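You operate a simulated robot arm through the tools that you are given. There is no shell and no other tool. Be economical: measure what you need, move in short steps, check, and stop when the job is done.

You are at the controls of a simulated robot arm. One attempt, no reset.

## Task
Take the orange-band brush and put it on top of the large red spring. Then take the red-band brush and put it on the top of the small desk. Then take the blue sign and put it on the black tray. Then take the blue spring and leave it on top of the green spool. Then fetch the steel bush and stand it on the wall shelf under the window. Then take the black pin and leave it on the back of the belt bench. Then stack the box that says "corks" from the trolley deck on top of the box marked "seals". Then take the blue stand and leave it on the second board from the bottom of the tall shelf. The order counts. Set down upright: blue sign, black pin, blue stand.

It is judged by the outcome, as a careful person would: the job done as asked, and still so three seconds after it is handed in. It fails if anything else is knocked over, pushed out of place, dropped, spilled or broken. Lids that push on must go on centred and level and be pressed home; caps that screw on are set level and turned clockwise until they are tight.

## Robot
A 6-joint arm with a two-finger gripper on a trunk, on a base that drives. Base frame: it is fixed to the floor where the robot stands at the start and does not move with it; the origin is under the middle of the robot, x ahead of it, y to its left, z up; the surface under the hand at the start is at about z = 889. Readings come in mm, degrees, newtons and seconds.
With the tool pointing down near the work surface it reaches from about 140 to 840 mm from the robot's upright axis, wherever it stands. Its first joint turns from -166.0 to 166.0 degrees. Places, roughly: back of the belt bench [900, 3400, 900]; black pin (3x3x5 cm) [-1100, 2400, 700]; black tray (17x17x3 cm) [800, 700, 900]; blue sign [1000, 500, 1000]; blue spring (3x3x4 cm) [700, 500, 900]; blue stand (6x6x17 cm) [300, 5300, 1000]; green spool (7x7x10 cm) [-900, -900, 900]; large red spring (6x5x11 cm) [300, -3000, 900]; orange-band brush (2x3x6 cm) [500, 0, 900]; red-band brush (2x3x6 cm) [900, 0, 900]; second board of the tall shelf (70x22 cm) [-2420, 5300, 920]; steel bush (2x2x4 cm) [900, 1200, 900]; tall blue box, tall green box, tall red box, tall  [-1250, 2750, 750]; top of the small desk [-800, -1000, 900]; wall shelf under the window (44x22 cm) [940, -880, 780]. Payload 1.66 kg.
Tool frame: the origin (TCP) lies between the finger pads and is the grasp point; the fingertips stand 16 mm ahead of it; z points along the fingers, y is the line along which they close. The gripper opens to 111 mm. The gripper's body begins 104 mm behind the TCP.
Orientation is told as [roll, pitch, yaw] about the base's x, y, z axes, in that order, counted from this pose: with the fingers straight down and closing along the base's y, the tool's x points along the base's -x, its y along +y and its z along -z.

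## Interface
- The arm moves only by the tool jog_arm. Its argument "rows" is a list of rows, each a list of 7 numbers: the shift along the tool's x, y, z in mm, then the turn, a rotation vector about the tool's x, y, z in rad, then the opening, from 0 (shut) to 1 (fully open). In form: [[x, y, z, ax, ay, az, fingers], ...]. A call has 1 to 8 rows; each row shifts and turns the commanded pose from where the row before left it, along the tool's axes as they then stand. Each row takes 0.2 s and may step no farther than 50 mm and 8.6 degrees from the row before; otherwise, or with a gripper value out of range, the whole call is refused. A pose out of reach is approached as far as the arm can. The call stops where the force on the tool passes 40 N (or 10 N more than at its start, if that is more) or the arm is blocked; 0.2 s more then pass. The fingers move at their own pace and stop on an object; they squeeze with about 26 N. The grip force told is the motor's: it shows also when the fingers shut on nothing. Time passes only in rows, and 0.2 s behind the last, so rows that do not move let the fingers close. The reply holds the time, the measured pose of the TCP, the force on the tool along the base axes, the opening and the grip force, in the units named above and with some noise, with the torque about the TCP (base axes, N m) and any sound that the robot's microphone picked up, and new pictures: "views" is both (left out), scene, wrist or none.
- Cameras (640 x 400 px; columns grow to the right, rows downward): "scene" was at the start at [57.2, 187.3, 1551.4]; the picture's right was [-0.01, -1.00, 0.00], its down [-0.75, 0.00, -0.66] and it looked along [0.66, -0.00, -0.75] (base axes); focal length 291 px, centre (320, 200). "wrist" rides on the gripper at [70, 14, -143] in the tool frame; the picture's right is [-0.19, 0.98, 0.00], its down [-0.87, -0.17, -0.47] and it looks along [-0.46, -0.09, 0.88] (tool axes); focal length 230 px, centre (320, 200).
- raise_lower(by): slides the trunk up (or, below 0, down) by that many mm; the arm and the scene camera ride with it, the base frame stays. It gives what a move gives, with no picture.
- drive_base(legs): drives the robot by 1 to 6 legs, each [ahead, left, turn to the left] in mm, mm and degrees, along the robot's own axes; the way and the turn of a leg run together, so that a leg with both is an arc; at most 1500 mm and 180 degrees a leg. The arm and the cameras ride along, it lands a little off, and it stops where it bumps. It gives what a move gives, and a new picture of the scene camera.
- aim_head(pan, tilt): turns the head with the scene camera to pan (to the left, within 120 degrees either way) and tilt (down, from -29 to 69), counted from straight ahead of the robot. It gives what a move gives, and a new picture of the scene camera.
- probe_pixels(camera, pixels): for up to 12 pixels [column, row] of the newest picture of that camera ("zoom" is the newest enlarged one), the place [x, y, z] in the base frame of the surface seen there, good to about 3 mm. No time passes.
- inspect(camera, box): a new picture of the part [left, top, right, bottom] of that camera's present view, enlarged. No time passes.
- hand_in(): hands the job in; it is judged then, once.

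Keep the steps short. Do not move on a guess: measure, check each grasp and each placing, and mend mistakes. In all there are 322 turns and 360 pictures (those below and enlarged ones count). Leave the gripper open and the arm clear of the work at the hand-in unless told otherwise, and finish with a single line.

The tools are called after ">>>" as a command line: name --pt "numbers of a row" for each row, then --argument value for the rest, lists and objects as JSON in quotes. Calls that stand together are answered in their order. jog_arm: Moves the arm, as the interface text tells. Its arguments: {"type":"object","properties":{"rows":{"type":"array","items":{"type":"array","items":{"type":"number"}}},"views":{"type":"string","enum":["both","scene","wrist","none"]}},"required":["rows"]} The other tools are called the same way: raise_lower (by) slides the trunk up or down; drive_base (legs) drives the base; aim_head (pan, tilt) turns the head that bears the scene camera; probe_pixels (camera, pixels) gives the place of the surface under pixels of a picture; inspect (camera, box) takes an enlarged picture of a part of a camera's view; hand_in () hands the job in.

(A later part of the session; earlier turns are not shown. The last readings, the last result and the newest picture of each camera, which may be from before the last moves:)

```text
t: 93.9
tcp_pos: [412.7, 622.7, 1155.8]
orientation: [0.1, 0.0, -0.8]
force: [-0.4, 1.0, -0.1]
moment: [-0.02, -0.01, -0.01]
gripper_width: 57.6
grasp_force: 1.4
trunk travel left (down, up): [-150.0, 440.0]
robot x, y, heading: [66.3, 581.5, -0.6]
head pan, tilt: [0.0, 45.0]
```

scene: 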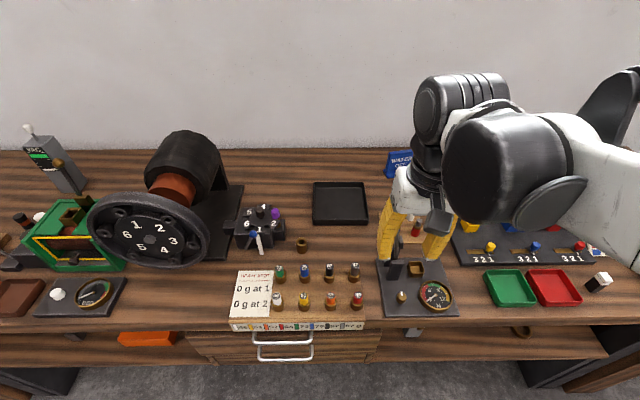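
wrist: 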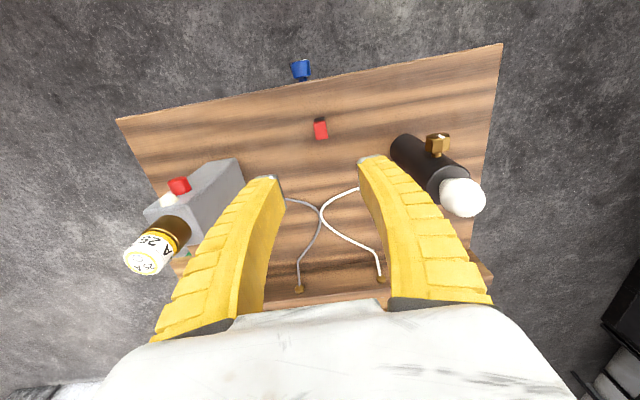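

I'll drive 70 mm nearer and lift the arm over toward the sign to see it with both cameras.

>>> drive_base --legs '[[70, 0, 0.7]]'

>>> jog_arm --pt "-45 0 0 0 0 0 0.9" --pt "-45 -20 0 0 0 0 0.9" --pt "-45 -20 0 0 0 0 0.9" --pt "-45 -20 0 0 0 0 0.9" --pt "-45 -20 0 0 0 0 0.9" --pt "-45 -20 0 0 0 0 0.9" --pt "-45 -20 0 0 0 0 0.9" --pt "-45 -20 0 0 0 0 0.9" --views "both"

```text
t: 94.9
tcp_pos: [481.4, 626.4, 1155.3]
orientation: [0.0, 0.0, -0.1]
force: [0.6, -0.2, -0.4]
moment: [0.03, 0.08, 0.02]
gripper_width: 57.6
grasp_force: 1.2
trunk travel left (down, up): [-150.0, 440.0]
robot x, y, heading: [129.0, 582.4, -0.1]
head pan, tilt: [0.0, 45.0]
```

scene: 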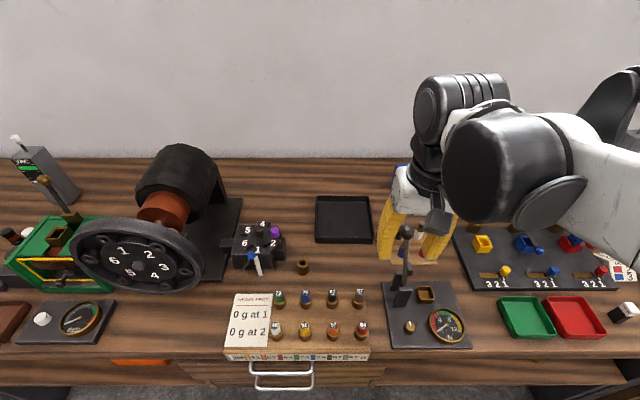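

```text
t: 96.7
tcp_pos: [843.5, 484.5, 1155.6]
orientation: [0.0, 0.0, 0.1]
force: [0.5, 0.5, 1.0]
moment: [0.01, 0.03, -0.02]
gripper_width: 100.4
grasp_force: 0.6
trunk travel left (down, up): [-150.0, 440.0]
robot x, y, heading: [135.4, 580.9, -0.1]
head pan, tilt: [0.0, 45.0]
```

scene: 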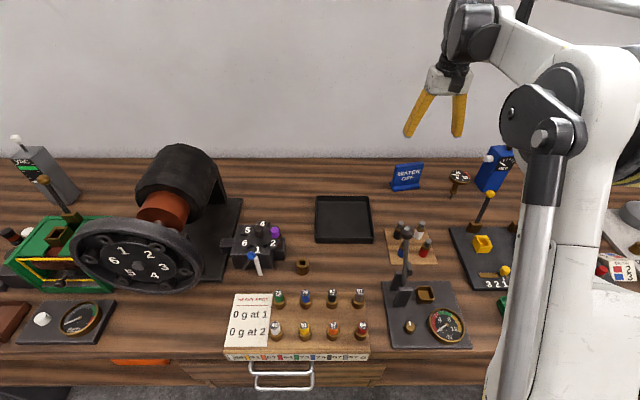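
wrist: 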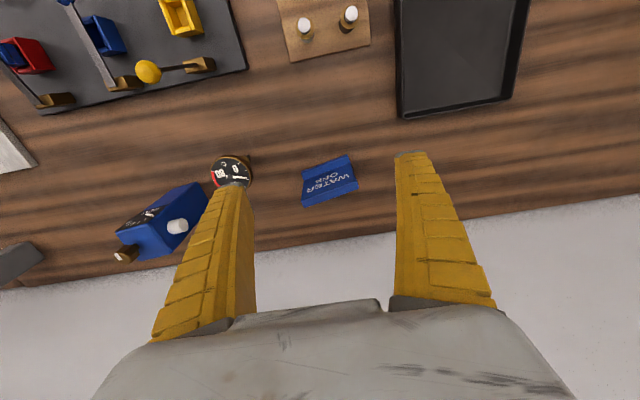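

>>> inspect --camera "scene" --box '[376, 155, 456, 205]'

>>> probe_pixels --camera "zoom" --pixels '[[160, 85], [360, 75], [260, 120], [180, 210], [360, 195], [150, 265], [380, 250], [130, 300], [390, 272], [250, 235], [250, 260], [250, 285]]'

>>> inspect --camera "wrist" --box '[282, 140, 378, 220]'

```text
8.00 times, centred on (416, 180) of scene
```

zoom: 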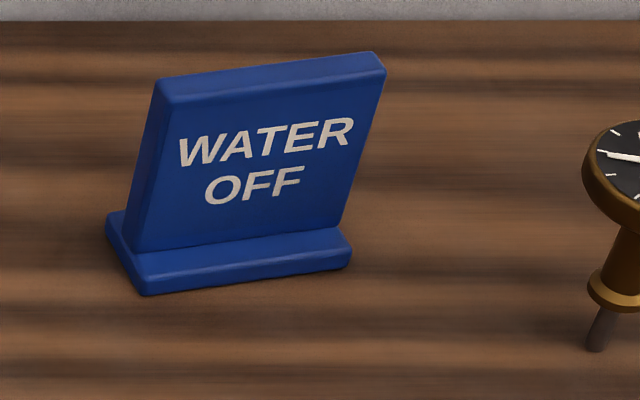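

```text
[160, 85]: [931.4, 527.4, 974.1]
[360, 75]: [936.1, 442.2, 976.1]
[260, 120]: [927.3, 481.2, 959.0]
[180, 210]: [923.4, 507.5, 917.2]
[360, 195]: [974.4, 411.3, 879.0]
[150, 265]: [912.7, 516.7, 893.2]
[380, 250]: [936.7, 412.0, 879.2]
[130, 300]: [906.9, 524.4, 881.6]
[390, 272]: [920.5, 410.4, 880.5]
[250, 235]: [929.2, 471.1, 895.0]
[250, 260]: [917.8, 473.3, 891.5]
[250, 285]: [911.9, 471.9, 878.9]
```

```text
5.00 times, centred on (330, 180) of wrist
```

zoom: 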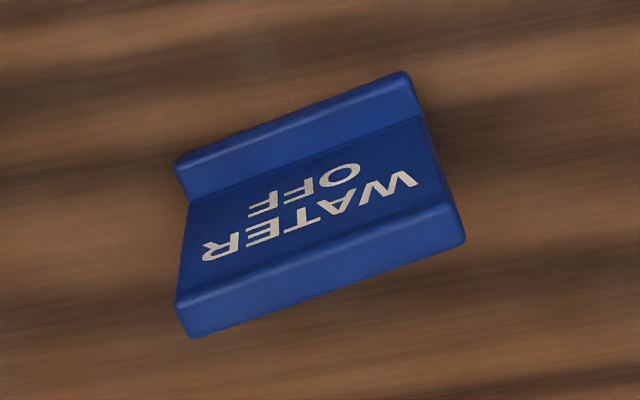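

The sign is about 88 mm wide, slightly yawed and leaning back. I'll measure its ends more exactly in the wrist zoom.

>>> probe_pixels --camera "zoom" --pixels '[[190, 325], [455, 235], [182, 308], [440, 215], [200, 180], [400, 95], [180, 160], [405, 75], [440, 180], [190, 225], [320, 265], [300, 160]]'

```text
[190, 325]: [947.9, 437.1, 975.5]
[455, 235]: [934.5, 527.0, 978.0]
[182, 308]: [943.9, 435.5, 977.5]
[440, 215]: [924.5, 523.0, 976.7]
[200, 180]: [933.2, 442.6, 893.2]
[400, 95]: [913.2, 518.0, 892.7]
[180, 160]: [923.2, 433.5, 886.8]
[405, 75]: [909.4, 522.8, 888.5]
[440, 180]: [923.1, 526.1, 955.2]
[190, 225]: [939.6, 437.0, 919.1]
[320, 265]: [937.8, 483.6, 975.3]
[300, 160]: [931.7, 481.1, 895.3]
```

>>> probe_pixels --camera "wrist" --pixels '[[232, 170], [248, 165], [250, 160], [222, 160], [410, 110], [520, 90], [400, 60]]'

>>> probe_pixels --camera "scene" --pixels '[[344, 220], [317, 220], [371, 220], [344, 198], [344, 241], [318, 199], [370, 199]]'

```text
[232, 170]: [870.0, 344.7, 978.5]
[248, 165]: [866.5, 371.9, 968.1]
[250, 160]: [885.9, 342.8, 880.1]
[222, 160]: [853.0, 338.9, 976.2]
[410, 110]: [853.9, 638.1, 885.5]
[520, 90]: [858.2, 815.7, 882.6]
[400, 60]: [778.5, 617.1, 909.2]
```

```text
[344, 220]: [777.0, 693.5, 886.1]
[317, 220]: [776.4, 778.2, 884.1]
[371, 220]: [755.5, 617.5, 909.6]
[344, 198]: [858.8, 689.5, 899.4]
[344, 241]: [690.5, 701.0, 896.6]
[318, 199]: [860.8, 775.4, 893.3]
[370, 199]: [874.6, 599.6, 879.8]
```

The sign is yawed about 9.5° and centred near [937, 482]. The tray is centred at [776, 697], with its floor at about z 886. I'll rotate, move above the sign with the gripper fully open, and check.

>>> jog_arm --pt "0 0 0 0 0 -0.083 1.0" --pt "0 0 0 0 0 -0.083 1.0" --pt "-25 -6 35 0 0 0 1.0" --pt "-25 -6 35 0 0 0 1.0" --pt "-25 -6 35 0 0 0 1.0" --pt "-17 0 20 0 0 0 1.0" --views "wrist"

>>> inspect --camera "wrist" --box '[240, 90, 400, 210]'

>>> probe_pixels --camera "wrist" --pixels '[[320, 175]]'

```text
t: 98.1
tcp_pos: [935.1, 484.1, 1030.3]
orientation: [0.0, 0.1, 9.5]
force: [0.0, -0.6, 1.1]
moment: [0.01, 0.05, -0.02]
gripper_width: 111.0
grasp_force: 0.0
trunk travel left (down, up): [-150.0, 440.0]
robot x, y, heading: [131.4, 578.9, 0.0]
head pan, tilt: [0.0, 45.0]
```

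wrist: 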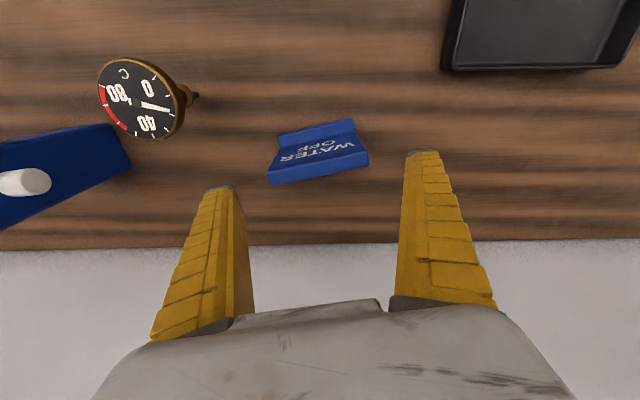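

```text
3.33 times, centred on (320, 150) of wrist
```

zoom: 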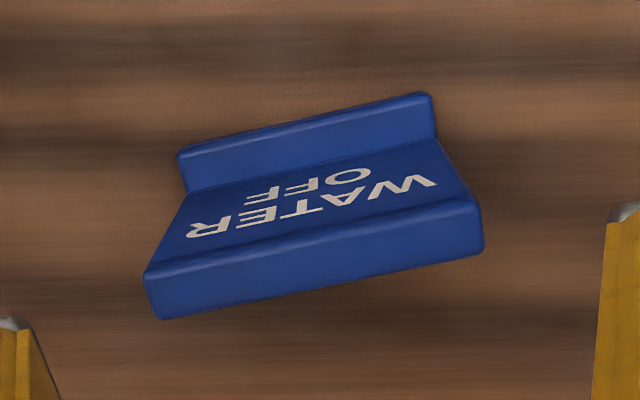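

```text
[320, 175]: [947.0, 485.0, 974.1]
```

>>> probe_pixels --camera "zoom" --pixels '[[152, 290], [475, 225], [470, 215], [150, 280], [165, 310], [475, 245], [160, 240], [455, 170], [300, 245], [300, 270]]'

```text
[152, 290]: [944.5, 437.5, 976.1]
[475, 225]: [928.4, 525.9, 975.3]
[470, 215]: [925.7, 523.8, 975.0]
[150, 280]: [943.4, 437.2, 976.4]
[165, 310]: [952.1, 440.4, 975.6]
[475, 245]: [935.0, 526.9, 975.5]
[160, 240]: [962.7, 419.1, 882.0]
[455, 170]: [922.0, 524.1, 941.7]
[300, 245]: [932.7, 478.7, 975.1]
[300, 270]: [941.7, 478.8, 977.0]
```

The yaw is about 11°. I'll correct by 1.5° and 2 mm, then go down 93 mm around the sign's ends.

>>> jog_arm --pt "-2 -2 10 0 0 -0.027 1.0" --pt "0 0 25 0 0 0 1.0" --pt "0 0 20 0 0 0 1.0" --pt "0 0 20 0 0 0 1.0" --pt "0 0 18 0 0 0 1.0" --views "wrist"

```text
t: 99.3
tcp_pos: [937.1, 481.9, 940.7]
orientation: [0.0, -0.1, 11.1]
force: [0.1, -0.6, -0.6]
moment: [-0.05, -0.08, -0.02]
gripper_width: 109.8
grasp_force: 6.0
trunk travel left (down, up): [-150.0, 440.0]
robot x, y, heading: [134.7, 583.1, -0.4]
head pan, tilt: [0.0, 45.0]
```

wrist: 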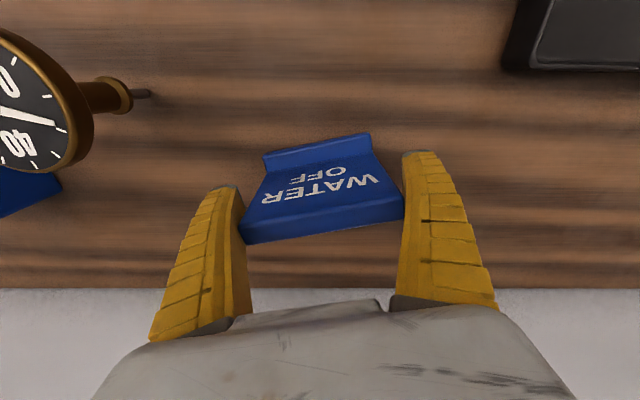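

The sign is straddled. I'll close.

>>> jog_arm --pt "0 0 0 0 0 0 0.85" --pt "0 0 0 0 0 0 0.7" --pt "0 0 0 0 0 0 0.6" --pt "0 0 0 0 0 0 0.6" --views "wrist"

```text
t: 100.3
tcp_pos: [938.4, 480.8, 940.5]
orientation: [0.0, 0.0, 11.0]
force: [0.4, 0.7, 1.7]
moment: [0.01, 0.01, 0.0]
gripper_width: 97.0
grasp_force: 26.0
trunk travel left (down, up): [-150.0, 440.0]
robot x, y, heading: [134.2, 577.8, -0.2]
head pan, tilt: [0.0, 45.0]
```

wrist: 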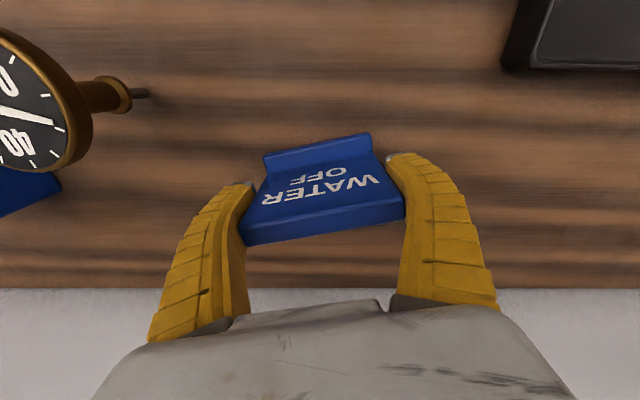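

Gripped at 97 mm, 26 N. I'll lift 60 mm and check that it hangs level.

>>> jog_arm --pt "0 0 -10 0 0 0 0.5" --pt "0 0 -25 0 0 0 0.5" --pt "0 0 -35 0 0 0 0.5" --views "wrist"

>>> inspect --camera "scene" --box '[360, 90, 500, 200]'

```text
t: 101.1
tcp_pos: [936.5, 480.3, 1009.4]
orientation: [0.1, 0.0, 11.0]
force: [0.4, -0.2, -1.3]
moment: [-0.01, -0.01, 0.01]
gripper_width: 96.7
grasp_force: 26.2
trunk travel left (down, up): [-150.0, 440.0]
robot x, y, heading: [136.3, 582.3, 0.1]
head pan, tilt: [0.0, 45.0]
```

wrist: 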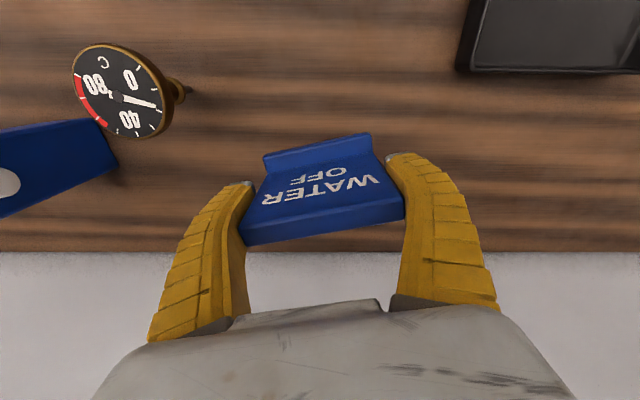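

```text
3.64 times, centred on (430, 145) of scene
```

zoom: 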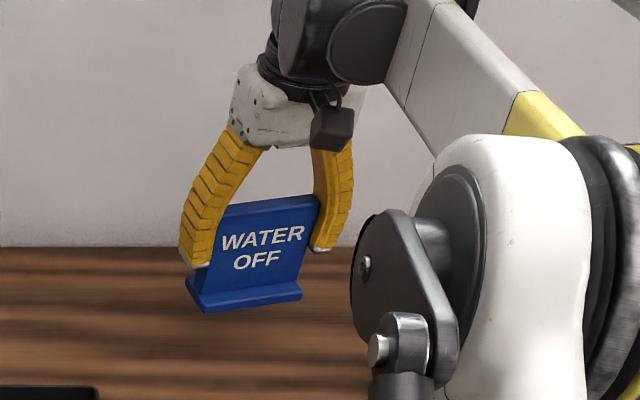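

The sign is held securely. I'll square it to yaw 0 and carry it over the tray to [785, 697].

>>> jog_arm --pt "0 0 -20 0 0 0.096 0.5" --pt "0 0 -20 0 0 0.096 0.5" --pt "25 36 0 0 0 0 0.5" --pt "25 36 0 0 0 0 0.5" --pt "25 36 0 0 0 0 0.5" --pt "25 36 0 0 0 0 0.5" --pt "25 36 0 0 0 0 0.5" --pt "26 36 0 0 0 0 0.5" --views "both"

```text
t: 102.9
tcp_pos: [784.6, 699.7, 1048.8]
orientation: [0.0, -0.1, 0.0]
force: [0.1, -0.6, -1.5]
moment: [0.0, -0.01, -0.03]
gripper_width: 96.5
grasp_force: 26.3
trunk travel left (down, up): [-150.0, 440.0]
robot x, y, heading: [131.6, 584.0, -0.1]
head pan, tilt: [0.0, 45.0]
```

scene: 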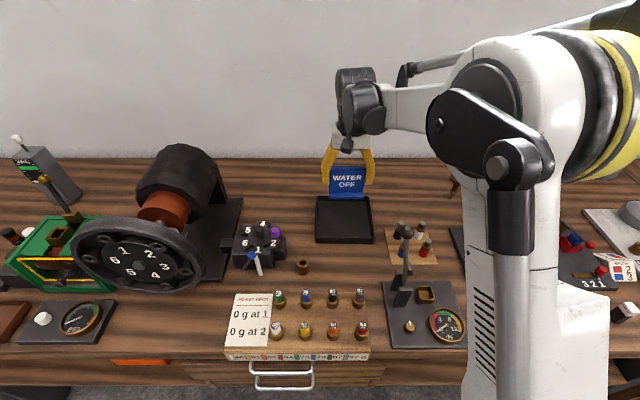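
wrist: 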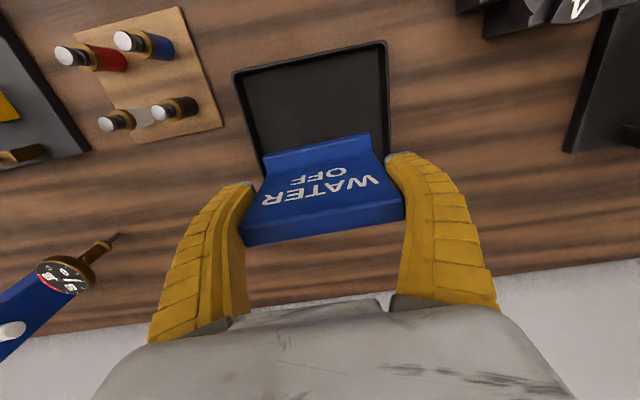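

Aligned over the tray. I'll lower 90 mm, then feel for the floor.

>>> jog_arm --pt "0 -2 35 0 0 0 0.5" --pt "0 0 35 0 0 0 0.5" --pt "0 0 20 0 0 0 0.5" --pt "0 0 4 0 0 0 0.5" --views "wrist"

>>> inspect --camera "scene" --box '[290, 150, 400, 250]'

```text
t: 103.9
tcp_pos: [787.0, 695.1, 954.6]
orientation: [0.0, 0.1, -0.1]
force: [0.2, -0.3, -1.7]
moment: [0.0, 0.0, -0.03]
gripper_width: 96.4
grasp_force: 25.8
trunk travel left (down, up): [-150.0, 440.0]
robot x, y, heading: [134.9, 579.5, -0.1]
head pan, tilt: [0.0, 45.0]
```

wrist: 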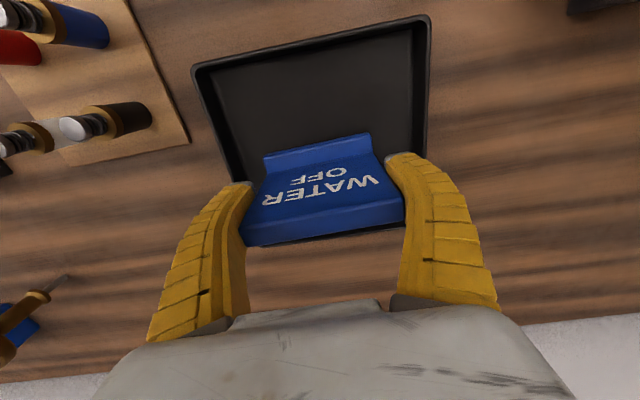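

```text
4.00 times, centred on (345, 200) of scene
```

zoom: 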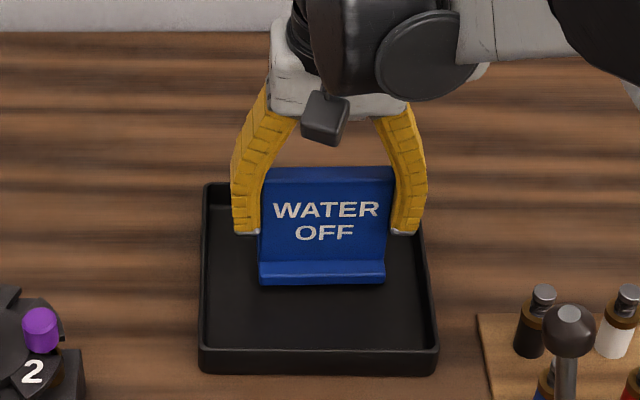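

>>> jog_arm --pt "0 0 3 0 0 0 0.5" --pt "0 0 2 0 0 0 0.5" --pt "0 0 1.5 0 0 0 0.5" --views "none"

```text
t: 104.7
tcp_pos: [787.9, 696.6, 946.0]
orientation: [0.0, -0.1, 0.1]
force: [-0.6, -0.4, -1.5]
moment: [-0.05, -0.01, -0.01]
gripper_width: 96.3
grasp_force: 26.8
trunk travel left (down, up): [-150.0, 440.0]
robot x, y, heading: [131.8, 581.6, -0.0]
head pan, tilt: [0.0, 45.0]
```

No contact yet (force -1.5 N, the sign's weight). I'll lower in 1 mm steps.

>>> jog_arm --pt "0 0 1 0 0 0 0.5" --pt "0 0 1 0 0 0 0.5" --views "none"

```text
t: 105.3
tcp_pos: [787.0, 694.7, 946.1]
orientation: [0.0, 0.0, 0.0]
force: [0.6, -0.8, -2.6]
moment: [0.03, 0.03, -0.01]
gripper_width: 96.2
grasp_force: 26.5
trunk travel left (down, up): [-150.0, 440.0]
robot x, y, heading: [133.2, 584.6, -0.1]
head pan, tilt: [0.0, 45.0]
```

>>> jog_arm --pt "0 0 1 0 0 0 0.5" --pt "0 0 1 0 0 0 0.5" --views "none"

>>> inspect --camera "scene" --box '[310, 170, 380, 240]'

```text
t: 105.9
tcp_pos: [785.8, 694.9, 945.4]
orientation: [-0.1, -0.1, 0.0]
force: [3.4, 1.0, 14.4]
moment: [-0.68, -0.41, 0.1]
gripper_width: 96.9
grasp_force: 25.8
trunk travel left (down, up): [-150.0, 440.0]
robot x, y, heading: [136.0, 581.1, -0.0]
head pan, tilt: [0.0, 45.0]
```

```text
5.71 times, centred on (345, 205) of scene
```

zoom: 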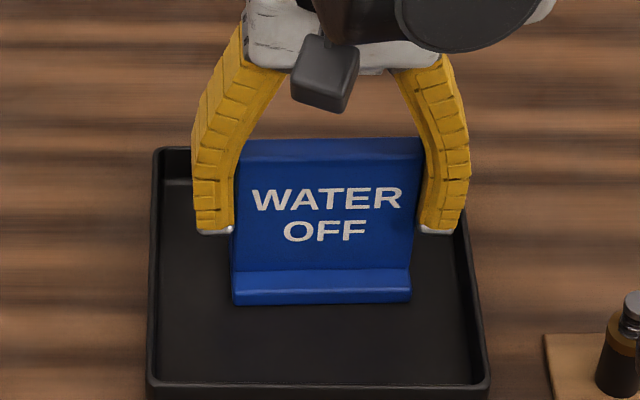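

It's resting on the tray floor. I'll ease off 1 mm, open, and rise.

>>> jog_arm --pt "0 0 -1.5 0 0 0 0.5" --pt "0 0 0 0 0 0 0.95" --pt "0 0 0 0 0 0 1.0" --pt "0 0 0 0 0 0 1.0" --views "wrist"

```text
t: 106.9
tcp_pos: [786.1, 695.2, 945.2]
orientation: [0.0, 0.0, 0.0]
force: [-0.3, 0.7, -1.4]
moment: [0.01, 0.01, 0.03]
gripper_width: 109.9
grasp_force: 6.0
trunk travel left (down, up): [-150.0, 440.0]
robot x, y, heading: [132.4, 584.6, -0.2]
head pan, tilt: [0.0, 45.0]
```

wrist: 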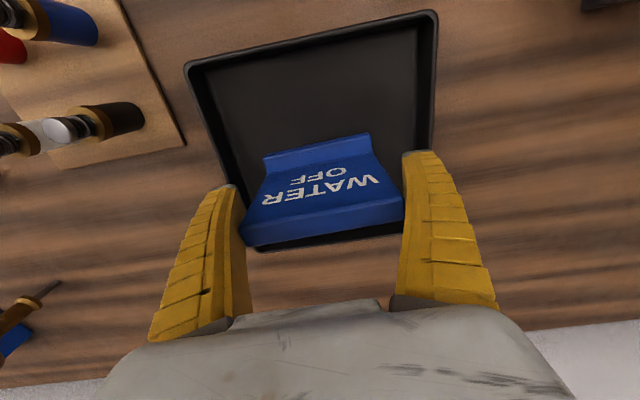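

>>> jog_arm --pt "0 0 -5 0 0 0 1.0" --pt "0 0 -15 0 0 0 1.0" --pt "0 0 -25 0 0 0 1.0" --pt "0 0 -45 0 0 0 1.0" --pt "0 0 -45 0 0 0 1.0" --pt "0 0 -45 0 0 0 1.0" --views "both"

```text
t: 108.3
tcp_pos: [785.2, 693.1, 1124.7]
orientation: [0.0, 0.0, 0.0]
force: [0.2, -0.1, -1.0]
moment: [0.01, 0.0, -0.01]
gripper_width: 111.2
grasp_force: 0.0
trunk travel left (down, up): [-150.0, 440.0]
robot x, y, heading: [132.0, 585.7, -0.1]
head pan, tilt: [0.0, 45.0]
```

scene: 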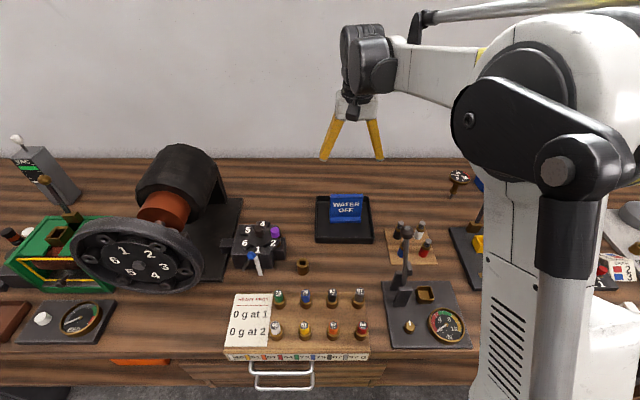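
wrist: 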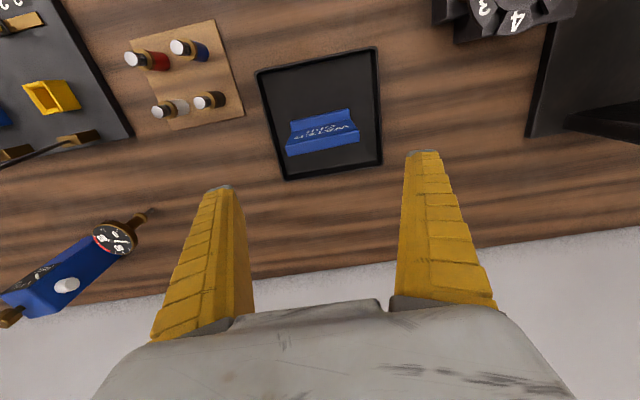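

The sign stands in the tray. Now the blue spring: I'll enlarge the small wooden board in the wrist view.

>>> inspect --camera "wrist" --box '[100, 15, 260, 135]'

>>> probe_pixels --camera "wrist" --pixels '[[177, 47], [190, 48], [205, 50], [131, 60], [160, 62], [202, 100], [218, 100], [160, 110], [180, 108], [150, 90], [225, 110]]'

>>> inspect --camera "scene" --box '[370, 205, 470, 285]'

```text
3.33 times, centred on (180, 75) of wrist
```

zoom: 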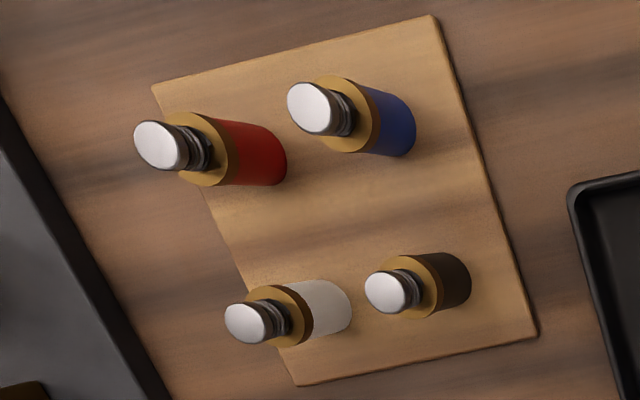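

```text
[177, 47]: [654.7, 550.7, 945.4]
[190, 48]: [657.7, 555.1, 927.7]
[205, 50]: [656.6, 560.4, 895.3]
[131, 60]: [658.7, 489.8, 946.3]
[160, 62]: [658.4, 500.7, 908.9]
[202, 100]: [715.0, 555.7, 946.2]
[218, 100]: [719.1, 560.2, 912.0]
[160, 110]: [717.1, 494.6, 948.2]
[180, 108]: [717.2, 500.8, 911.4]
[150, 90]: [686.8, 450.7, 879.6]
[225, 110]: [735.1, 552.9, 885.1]
```

```text
5.00 times, centred on (420, 245) of scene
```

zoom: 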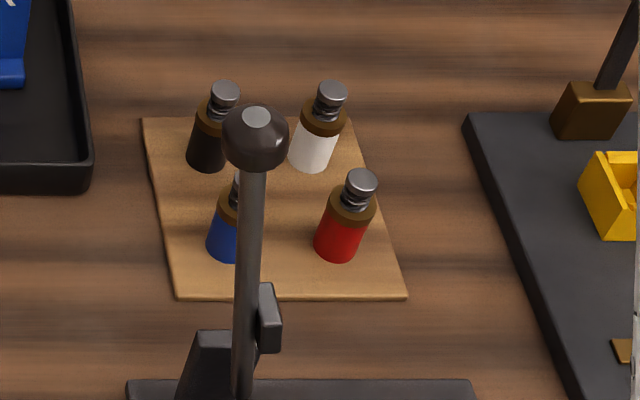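

>>> jog_arm --pt "45 -20 0 0 0 0 1.0" --pt "45 -30 0 0 0 0 1.0" --pt "30 -38 0 0 0 0 1.0" --pt "0 -40 0 0 0 0 1.0" --views "wrist"

>>> inspect --camera "wrist" --box '[240, 60, 400, 180]'

```text
refused: row 2 steps farther than a row can; nothing moved
```

```text
3.33 times, centred on (320, 120) of wrist
```

zoom: 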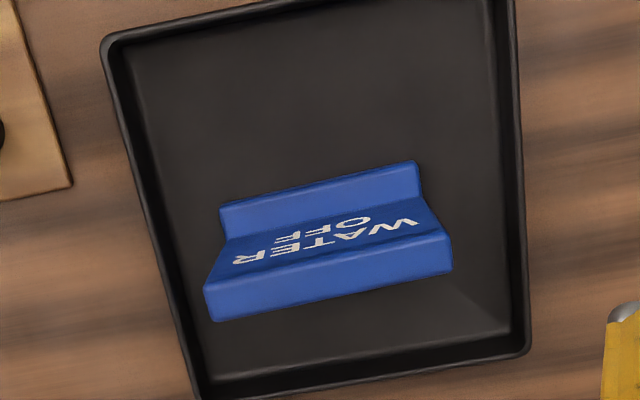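

>>> jog_arm --pt "40 -20 0 0 0 0 1.0" --pt "40 -25 0 0 0 0 1.0" --pt "30 -35 0 0 0 0 1.0" --pt "0 -45 0 0 0 0 1.0" --pt "0 -35 0 0 0 0 1.0" --views "wrist"

>>> inspect --camera "wrist" --box '[220, 60, 420, 210]'

```text
t: 109.5
tcp_pos: [678.3, 533.8, 1127.0]
orientation: [-0.1, -0.1, -0.1]
force: [0.0, 0.3, 0.4]
moment: [0.03, 0.02, -0.02]
gripper_width: 110.6
grasp_force: 0.1
trunk travel left (down, up): [-150.0, 440.0]
robot x, y, heading: [134.3, 581.5, -0.2]
head pan, tilt: [0.0, 45.0]
```

wrist: 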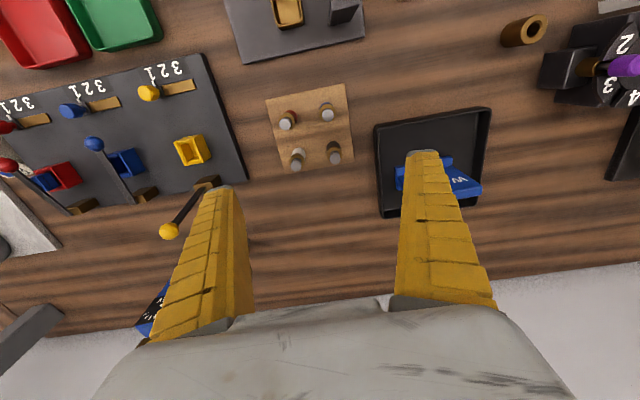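

```text
2.67 times, centred on (320, 135) of wrist
```

zoom: 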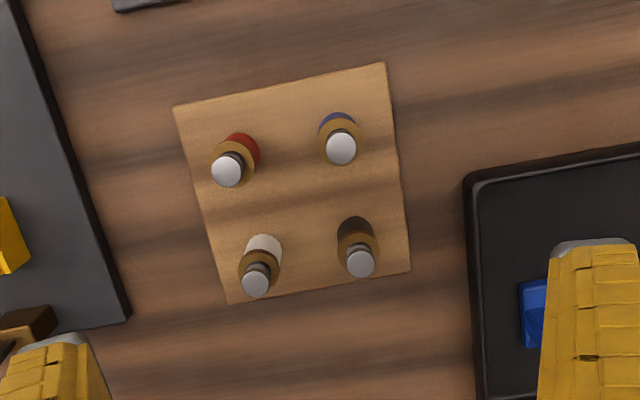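

These four are plug-like pieces about 61 mm tall, which doesn't match a 3x3x4 cm spring. I'll retract the arm and search the bench for the blue spring.

>>> jog_arm --pt "45 0 -5 0 0 0 1.0" --pt "45 0 -5 0 0 0 1.0" --pt "45 0 -5 0 0 0 1.0" --pt "45 0 -5 0 0 0 0.5" --pt "45 0 -5 0 0 0 0.5" --views "both"

>>> inspect --camera "scene" --box '[0, 120, 320, 320]'

>>> inspect --camera "scene" --box '[210, 200, 450, 350]'

```text
t: 110.3
tcp_pos: [547.7, 534.7, 1142.6]
orientation: [0.1, -1.3, -0.6]
force: [-1.3, 0.0, 0.1]
moment: [0.01, -0.07, -0.01]
gripper_width: 57.4
grasp_force: 1.5
trunk travel left (down, up): [-150.0, 440.0]
robot x, y, heading: [133.4, 579.6, -0.2]
head pan, tilt: [0.0, 45.0]
stopped in row 4: the force on the tool passed its limit at 94 N (the readings are from after the stop); the commanded pose is now the measured one
```

scene: 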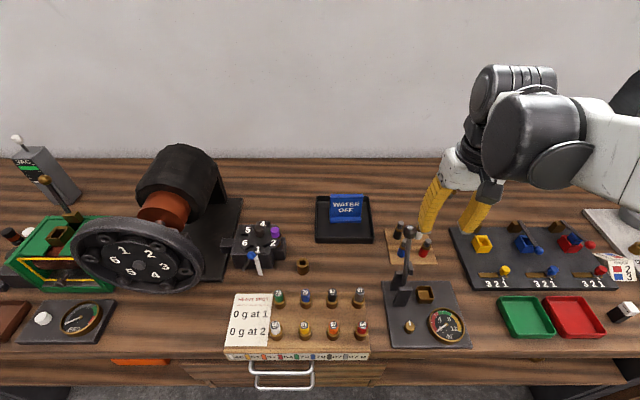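
wrist: 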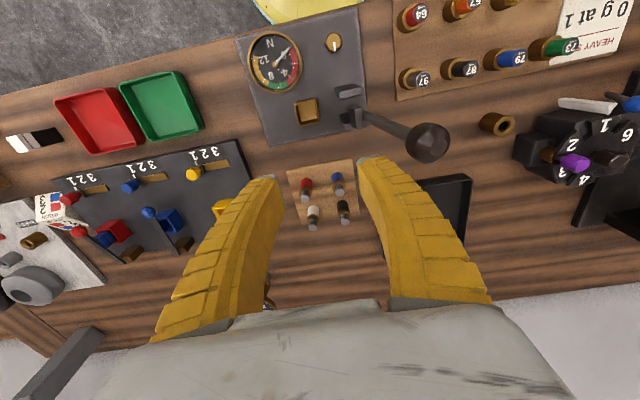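

```text
2.00 times, centred on (160, 220) of scene
```

zoom: 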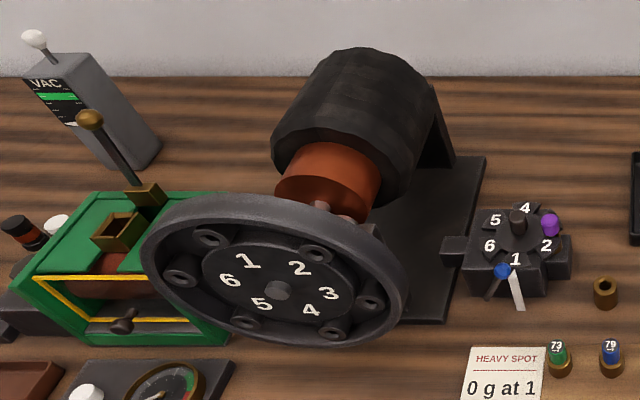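

```text
2.67 times, centred on (330, 275) of scene
```

zoom: 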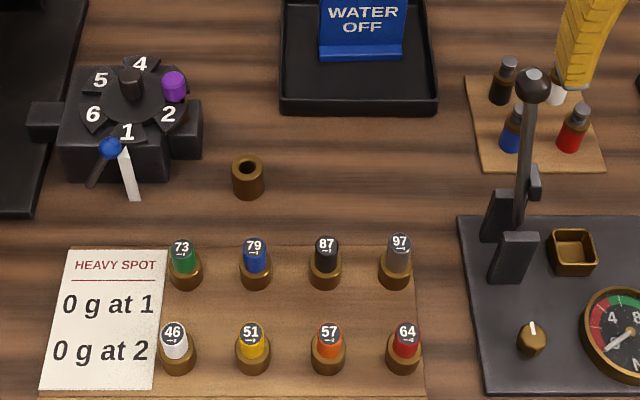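

The move hit something: the +y finger or hand touched the tall lever, whose knob is at (428,141) in the wrist view. I'll measure the lever knob before moving.

>>> probe_pixels --camera "wrist" --pixels '[[428, 141], [412, 135], [440, 150], [385, 122], [360, 112], [365, 160], [380, 175]]'

>>> inspect --camera "scene" --box '[370, 205, 470, 285]'

>>> inspect --camera "wrist" --box '[220, 20, 460, 200]'

```text
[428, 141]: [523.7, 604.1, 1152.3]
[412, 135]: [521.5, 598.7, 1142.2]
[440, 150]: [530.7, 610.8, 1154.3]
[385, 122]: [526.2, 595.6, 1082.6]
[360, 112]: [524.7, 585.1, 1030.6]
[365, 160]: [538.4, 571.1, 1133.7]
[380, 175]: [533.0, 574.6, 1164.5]
```

```text
5.00 times, centred on (420, 245) of scene
```

zoom: 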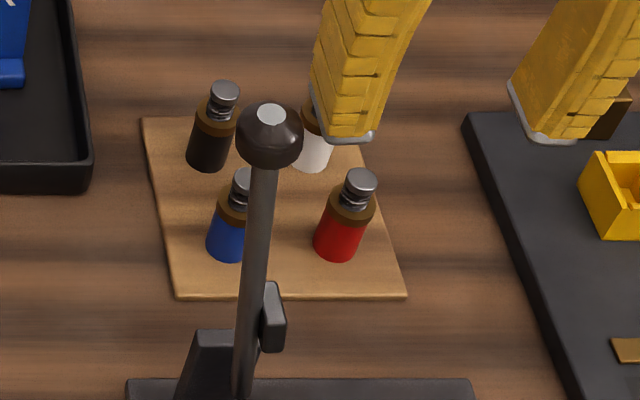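

```text
2.22 times, centred on (340, 110) of wrist
```

zoom: 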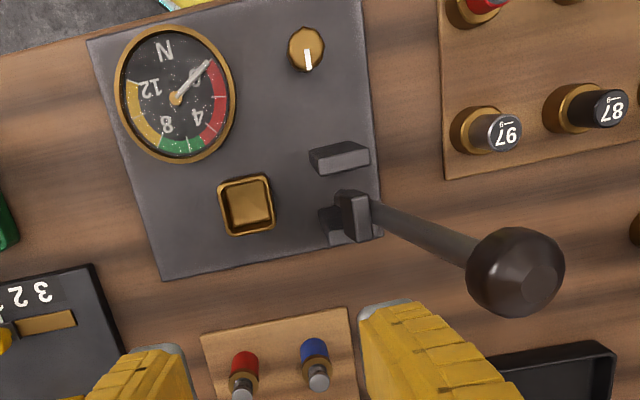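

The knob moved about 3 px (~6 mm) and the lever's base plate hasn't moved. I'll back away to -y and up, then look again.

>>> jog_arm --pt "0 -30 0 0 0 0 0.5" --pt "0 -30 -20 0 0 0 0.5" --pt "0 0 -40 0 0 0 0.5" --pt "0 0 -40 0 0 0 0.5" --views "scene"

>>> inspect --camera "scene" --box '[370, 205, 470, 285]'

```text
t: 111.3
tcp_pos: [544.5, 474.5, 1242.4]
orientation: [0.1, -1.3, -0.6]
force: [0.2, 0.2, -0.3]
moment: [-0.01, -0.01, 0.0]
gripper_width: 57.5
grasp_force: 0.9
trunk travel left (down, up): [-150.0, 440.0]
robot x, y, heading: [136.5, 586.2, 0.0]
head pan, tilt: [0.0, 45.0]
```

scene: 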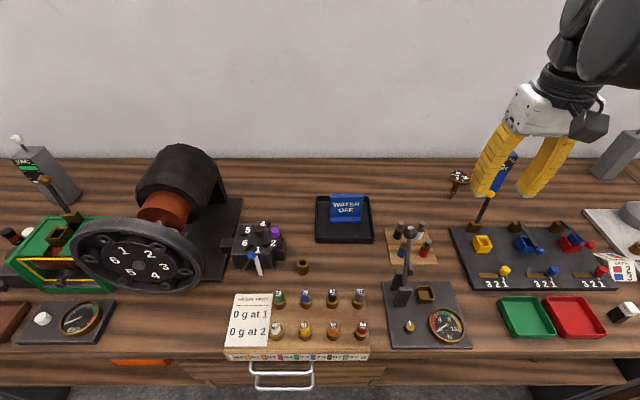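

```text
5.00 times, centred on (420, 245) of scene
```

zoom: 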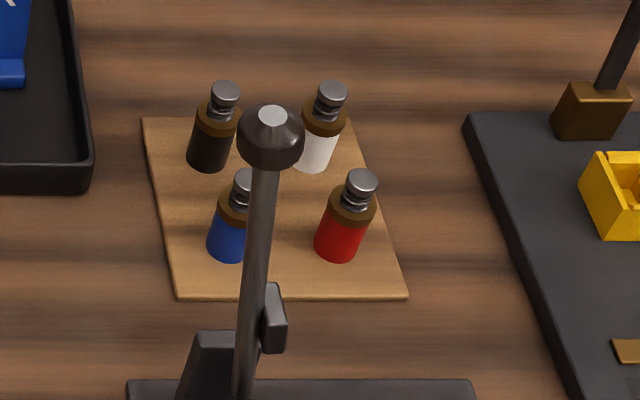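

The lever now leans about 6 mm less toward +y at the knob than before. I'll put it back: close the fingers, go beside the knob on its -y side, and push it gently +y.

>>> jog_arm --pt "10 20 0 0 0 0 0" --pt "10 25 30 0 0 0 0" --pt "0 20 40 0 0 0 0" --pt "0 20 27 0 0 0 0" --views "both"

>>> inspect --camera "scene" --box '[370, 205, 470, 285]'

```text
t: 112.3
tcp_pos: [530.2, 560.5, 1145.7]
orientation: [0.0, -1.3, -0.5]
force: [1.2, 0.1, -0.4]
moment: [0.01, 0.01, 0.01]
gripper_width: 0.0
grasp_force: 26.0
trunk travel left (down, up): [-150.0, 440.0]
robot x, y, heading: [134.6, 581.8, -0.3]
head pan, tilt: [0.0, 45.0]
```

scene: 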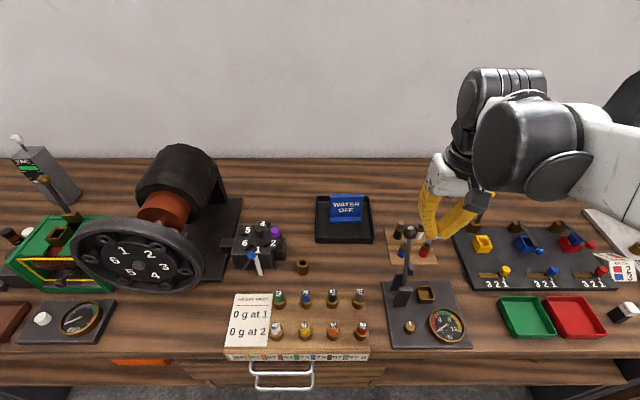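
wrist: 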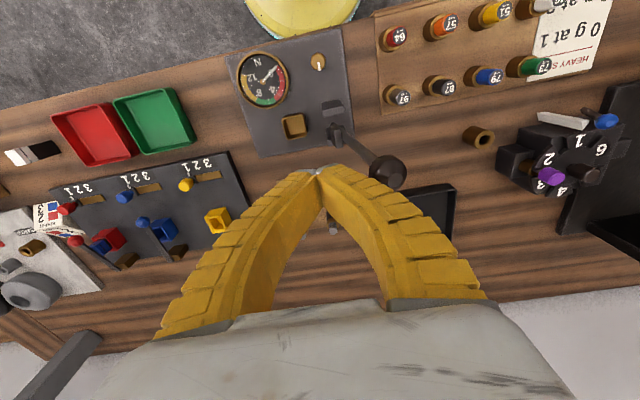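

```text
5.00 times, centred on (420, 245) of scene
```

zoom: 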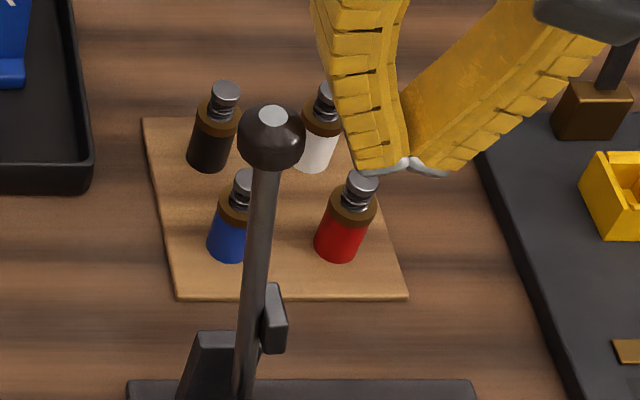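

There's about an 18 mm gap. I'll step in +y.

>>> jog_arm --pt "0 8 0 0 0 0 0" --pt "0 4 0 0 0 0 0" --pt "0 3 0 0 0 0 0" --views "none"

>>> inspect --camera "scene" --box '[370, 205, 470, 285]'

```text
t: 113.1
tcp_pos: [529.8, 575.0, 1144.5]
orientation: [0.1, -1.2, -0.5]
force: [-0.2, -0.2, -0.2]
moment: [-0.01, 0.03, 0.02]
gripper_width: 0.2
grasp_force: 25.7
trunk travel left (down, up): [-150.0, 440.0]
robot x, y, heading: [136.3, 581.9, -0.2]
head pan, tilt: [0.0, 45.0]
```

```text
5.00 times, centred on (420, 245) of scene
```

zoom: 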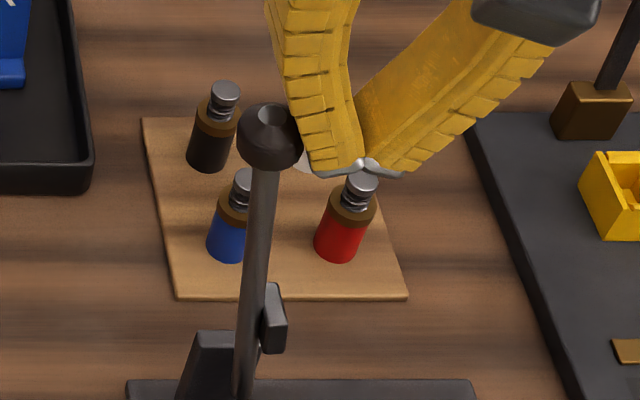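

About at contact. I'll push in 3 mm steps and watch.

>>> jog_arm --pt "0 3 0 0 0 0 0" --pt "0 3 0 0 0 0 0" --views "none"

>>> inspect --camera "scene" --box '[370, 205, 470, 285]'

```text
t: 113.7
tcp_pos: [531.2, 581.3, 1144.8]
orientation: [0.1, -1.3, -0.6]
force: [0.0, -0.4, -0.5]
moment: [0.0, 0.0, 0.01]
gripper_width: 0.1
grasp_force: 26.3
trunk travel left (down, up): [-150.0, 440.0]
robot x, y, heading: [133.7, 580.7, -0.0]
head pan, tilt: [0.0, 45.0]
```

```text
5.00 times, centred on (420, 245) of scene
```

zoom: 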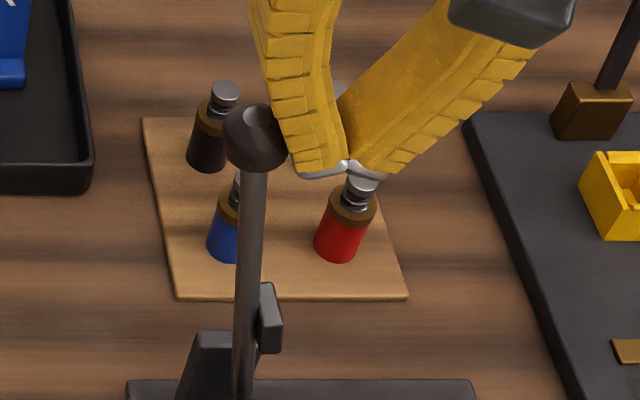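

The knob is back at (255,135), as it was before. I'll back away -y and up.

>>> jog_arm --pt "0 -20 0 0 0 0 0" --pt "0 -40 0 0 0 0 0" --pt "0 -40 0 0 0 0 0" --pt "0 -40 0 0 0 0 0" --pt "0 -40 0 0 0.023 0.01 0.5" --pt "0 -40 0 0 0 0 0.5" --views "both"

>>> inspect --camera "scene" --box '[370, 205, 470, 285]'

```text
t: 115.1
tcp_pos: [529.2, 361.4, 1145.5]
orientation: [0.2, 0.1, -1.2]
force: [-0.1, -0.7, 0.4]
moment: [0.0, 0.0, 0.01]
gripper_width: 57.7
grasp_force: 1.3
trunk travel left (down, up): [-150.0, 440.0]
robot x, y, heading: [132.7, 582.6, -0.2]
head pan, tilt: [0.0, 45.0]
```

scene: 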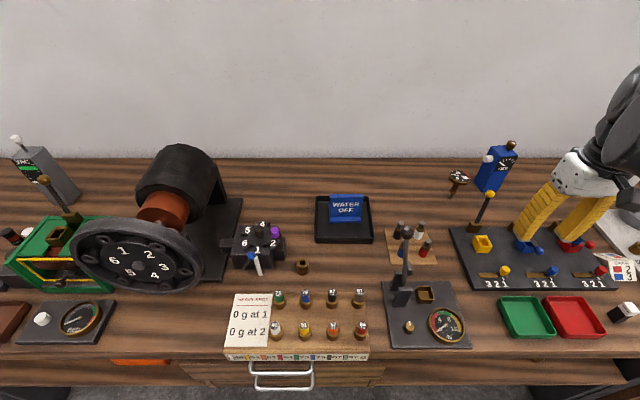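
wrist: 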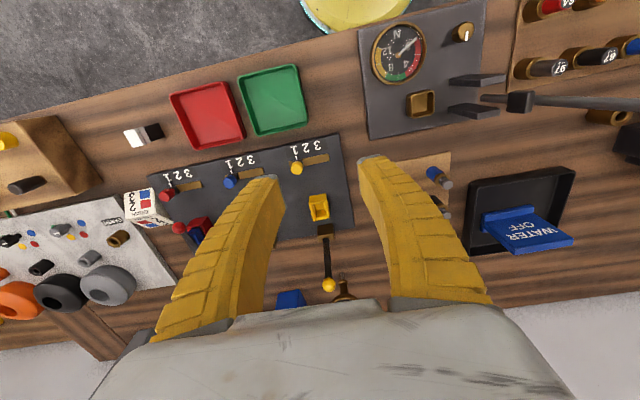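

```text
5.00 times, centred on (420, 245) of scene
```

zoom: 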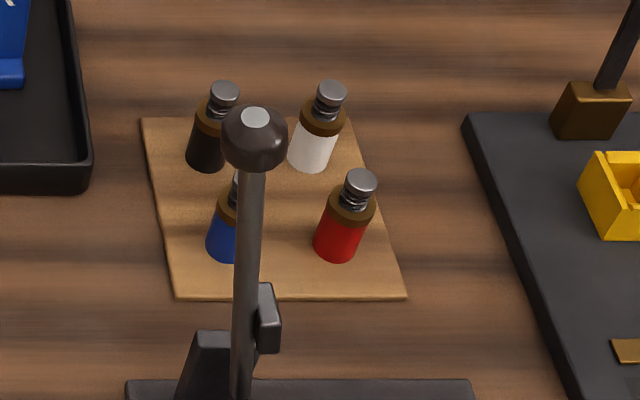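

The lever is restored. Now I'll measure the plug-like pieces more closely to decide which item is the "blue spring".

>>> inspect --camera "scene" --box '[390, 210, 440, 265]'

>>> probe_pixels --camera "zoom" --pixels '[[110, 70], [320, 70]]'

>>> inspect --camera "scene" --box '[440, 140, 640, 310]'

```text
7.27 times, centred on (415, 238) of scene
```

zoom: 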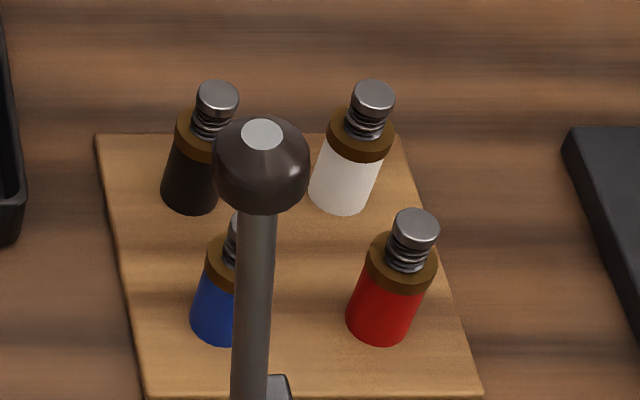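

```text
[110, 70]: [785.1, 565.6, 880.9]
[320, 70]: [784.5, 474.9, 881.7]
```

```text
2.35 times, centred on (540, 225) of scene
```

zoom: 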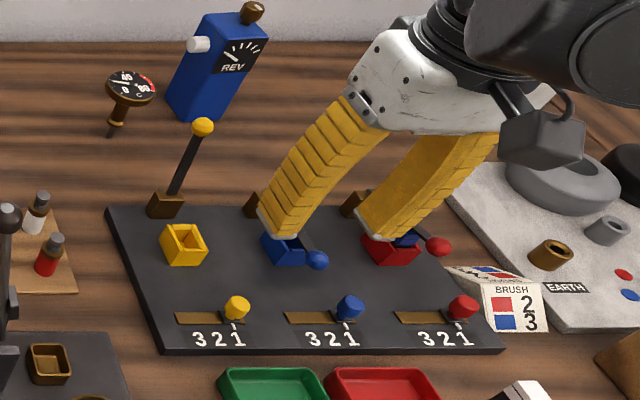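

The large red spring being called "large" suggests these four are the small springs: red, blue, white and black. The blue one is at about [656, 556]. I'll approach from the right, so the forearm stays clear of the tall lever, by driving 330 mm right.

>>> drive_base --legs '[[0, -330, 0]]'

```text
t: 117.3
tcp_pos: [527.5, 25.8, 1143.3]
orientation: [0.2, 0.1, -1.3]
force: [0.6, 0.2, 0.8]
moment: [0.01, 0.01, 0.02]
gripper_width: 57.3
grasp_force: 1.2
trunk travel left (down, up): [-150.0, 440.0]
robot x, y, heading: [131.0, 248.5, -0.3]
head pan, tilt: [0.0, 45.0]
```

scene: 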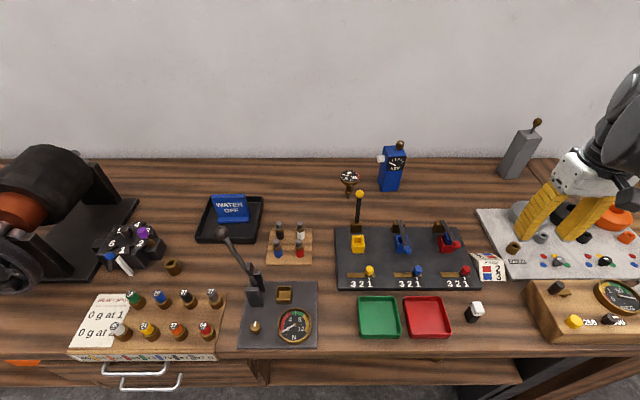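

>>> inspect --camera "scene" --box '[255, 210, 325, 270]'

>>> probe_pixels --camera "zoom" --pixels '[[205, 230], [205, 255], [208, 290], [205, 320], [185, 300], [228, 300], [205, 340], [290, 280]]'

```text
6.67 times, centred on (290, 240) of scene
```

zoom: 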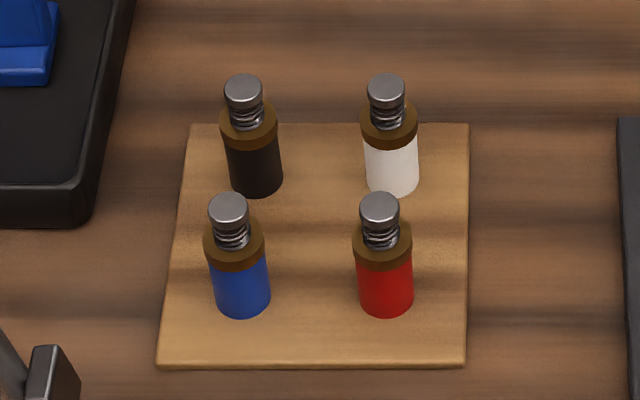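

```text
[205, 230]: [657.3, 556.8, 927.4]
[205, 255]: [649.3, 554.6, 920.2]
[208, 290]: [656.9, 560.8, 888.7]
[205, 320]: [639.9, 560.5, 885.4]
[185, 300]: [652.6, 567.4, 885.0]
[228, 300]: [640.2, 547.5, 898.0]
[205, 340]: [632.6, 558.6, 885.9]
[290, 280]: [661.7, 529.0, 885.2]
```

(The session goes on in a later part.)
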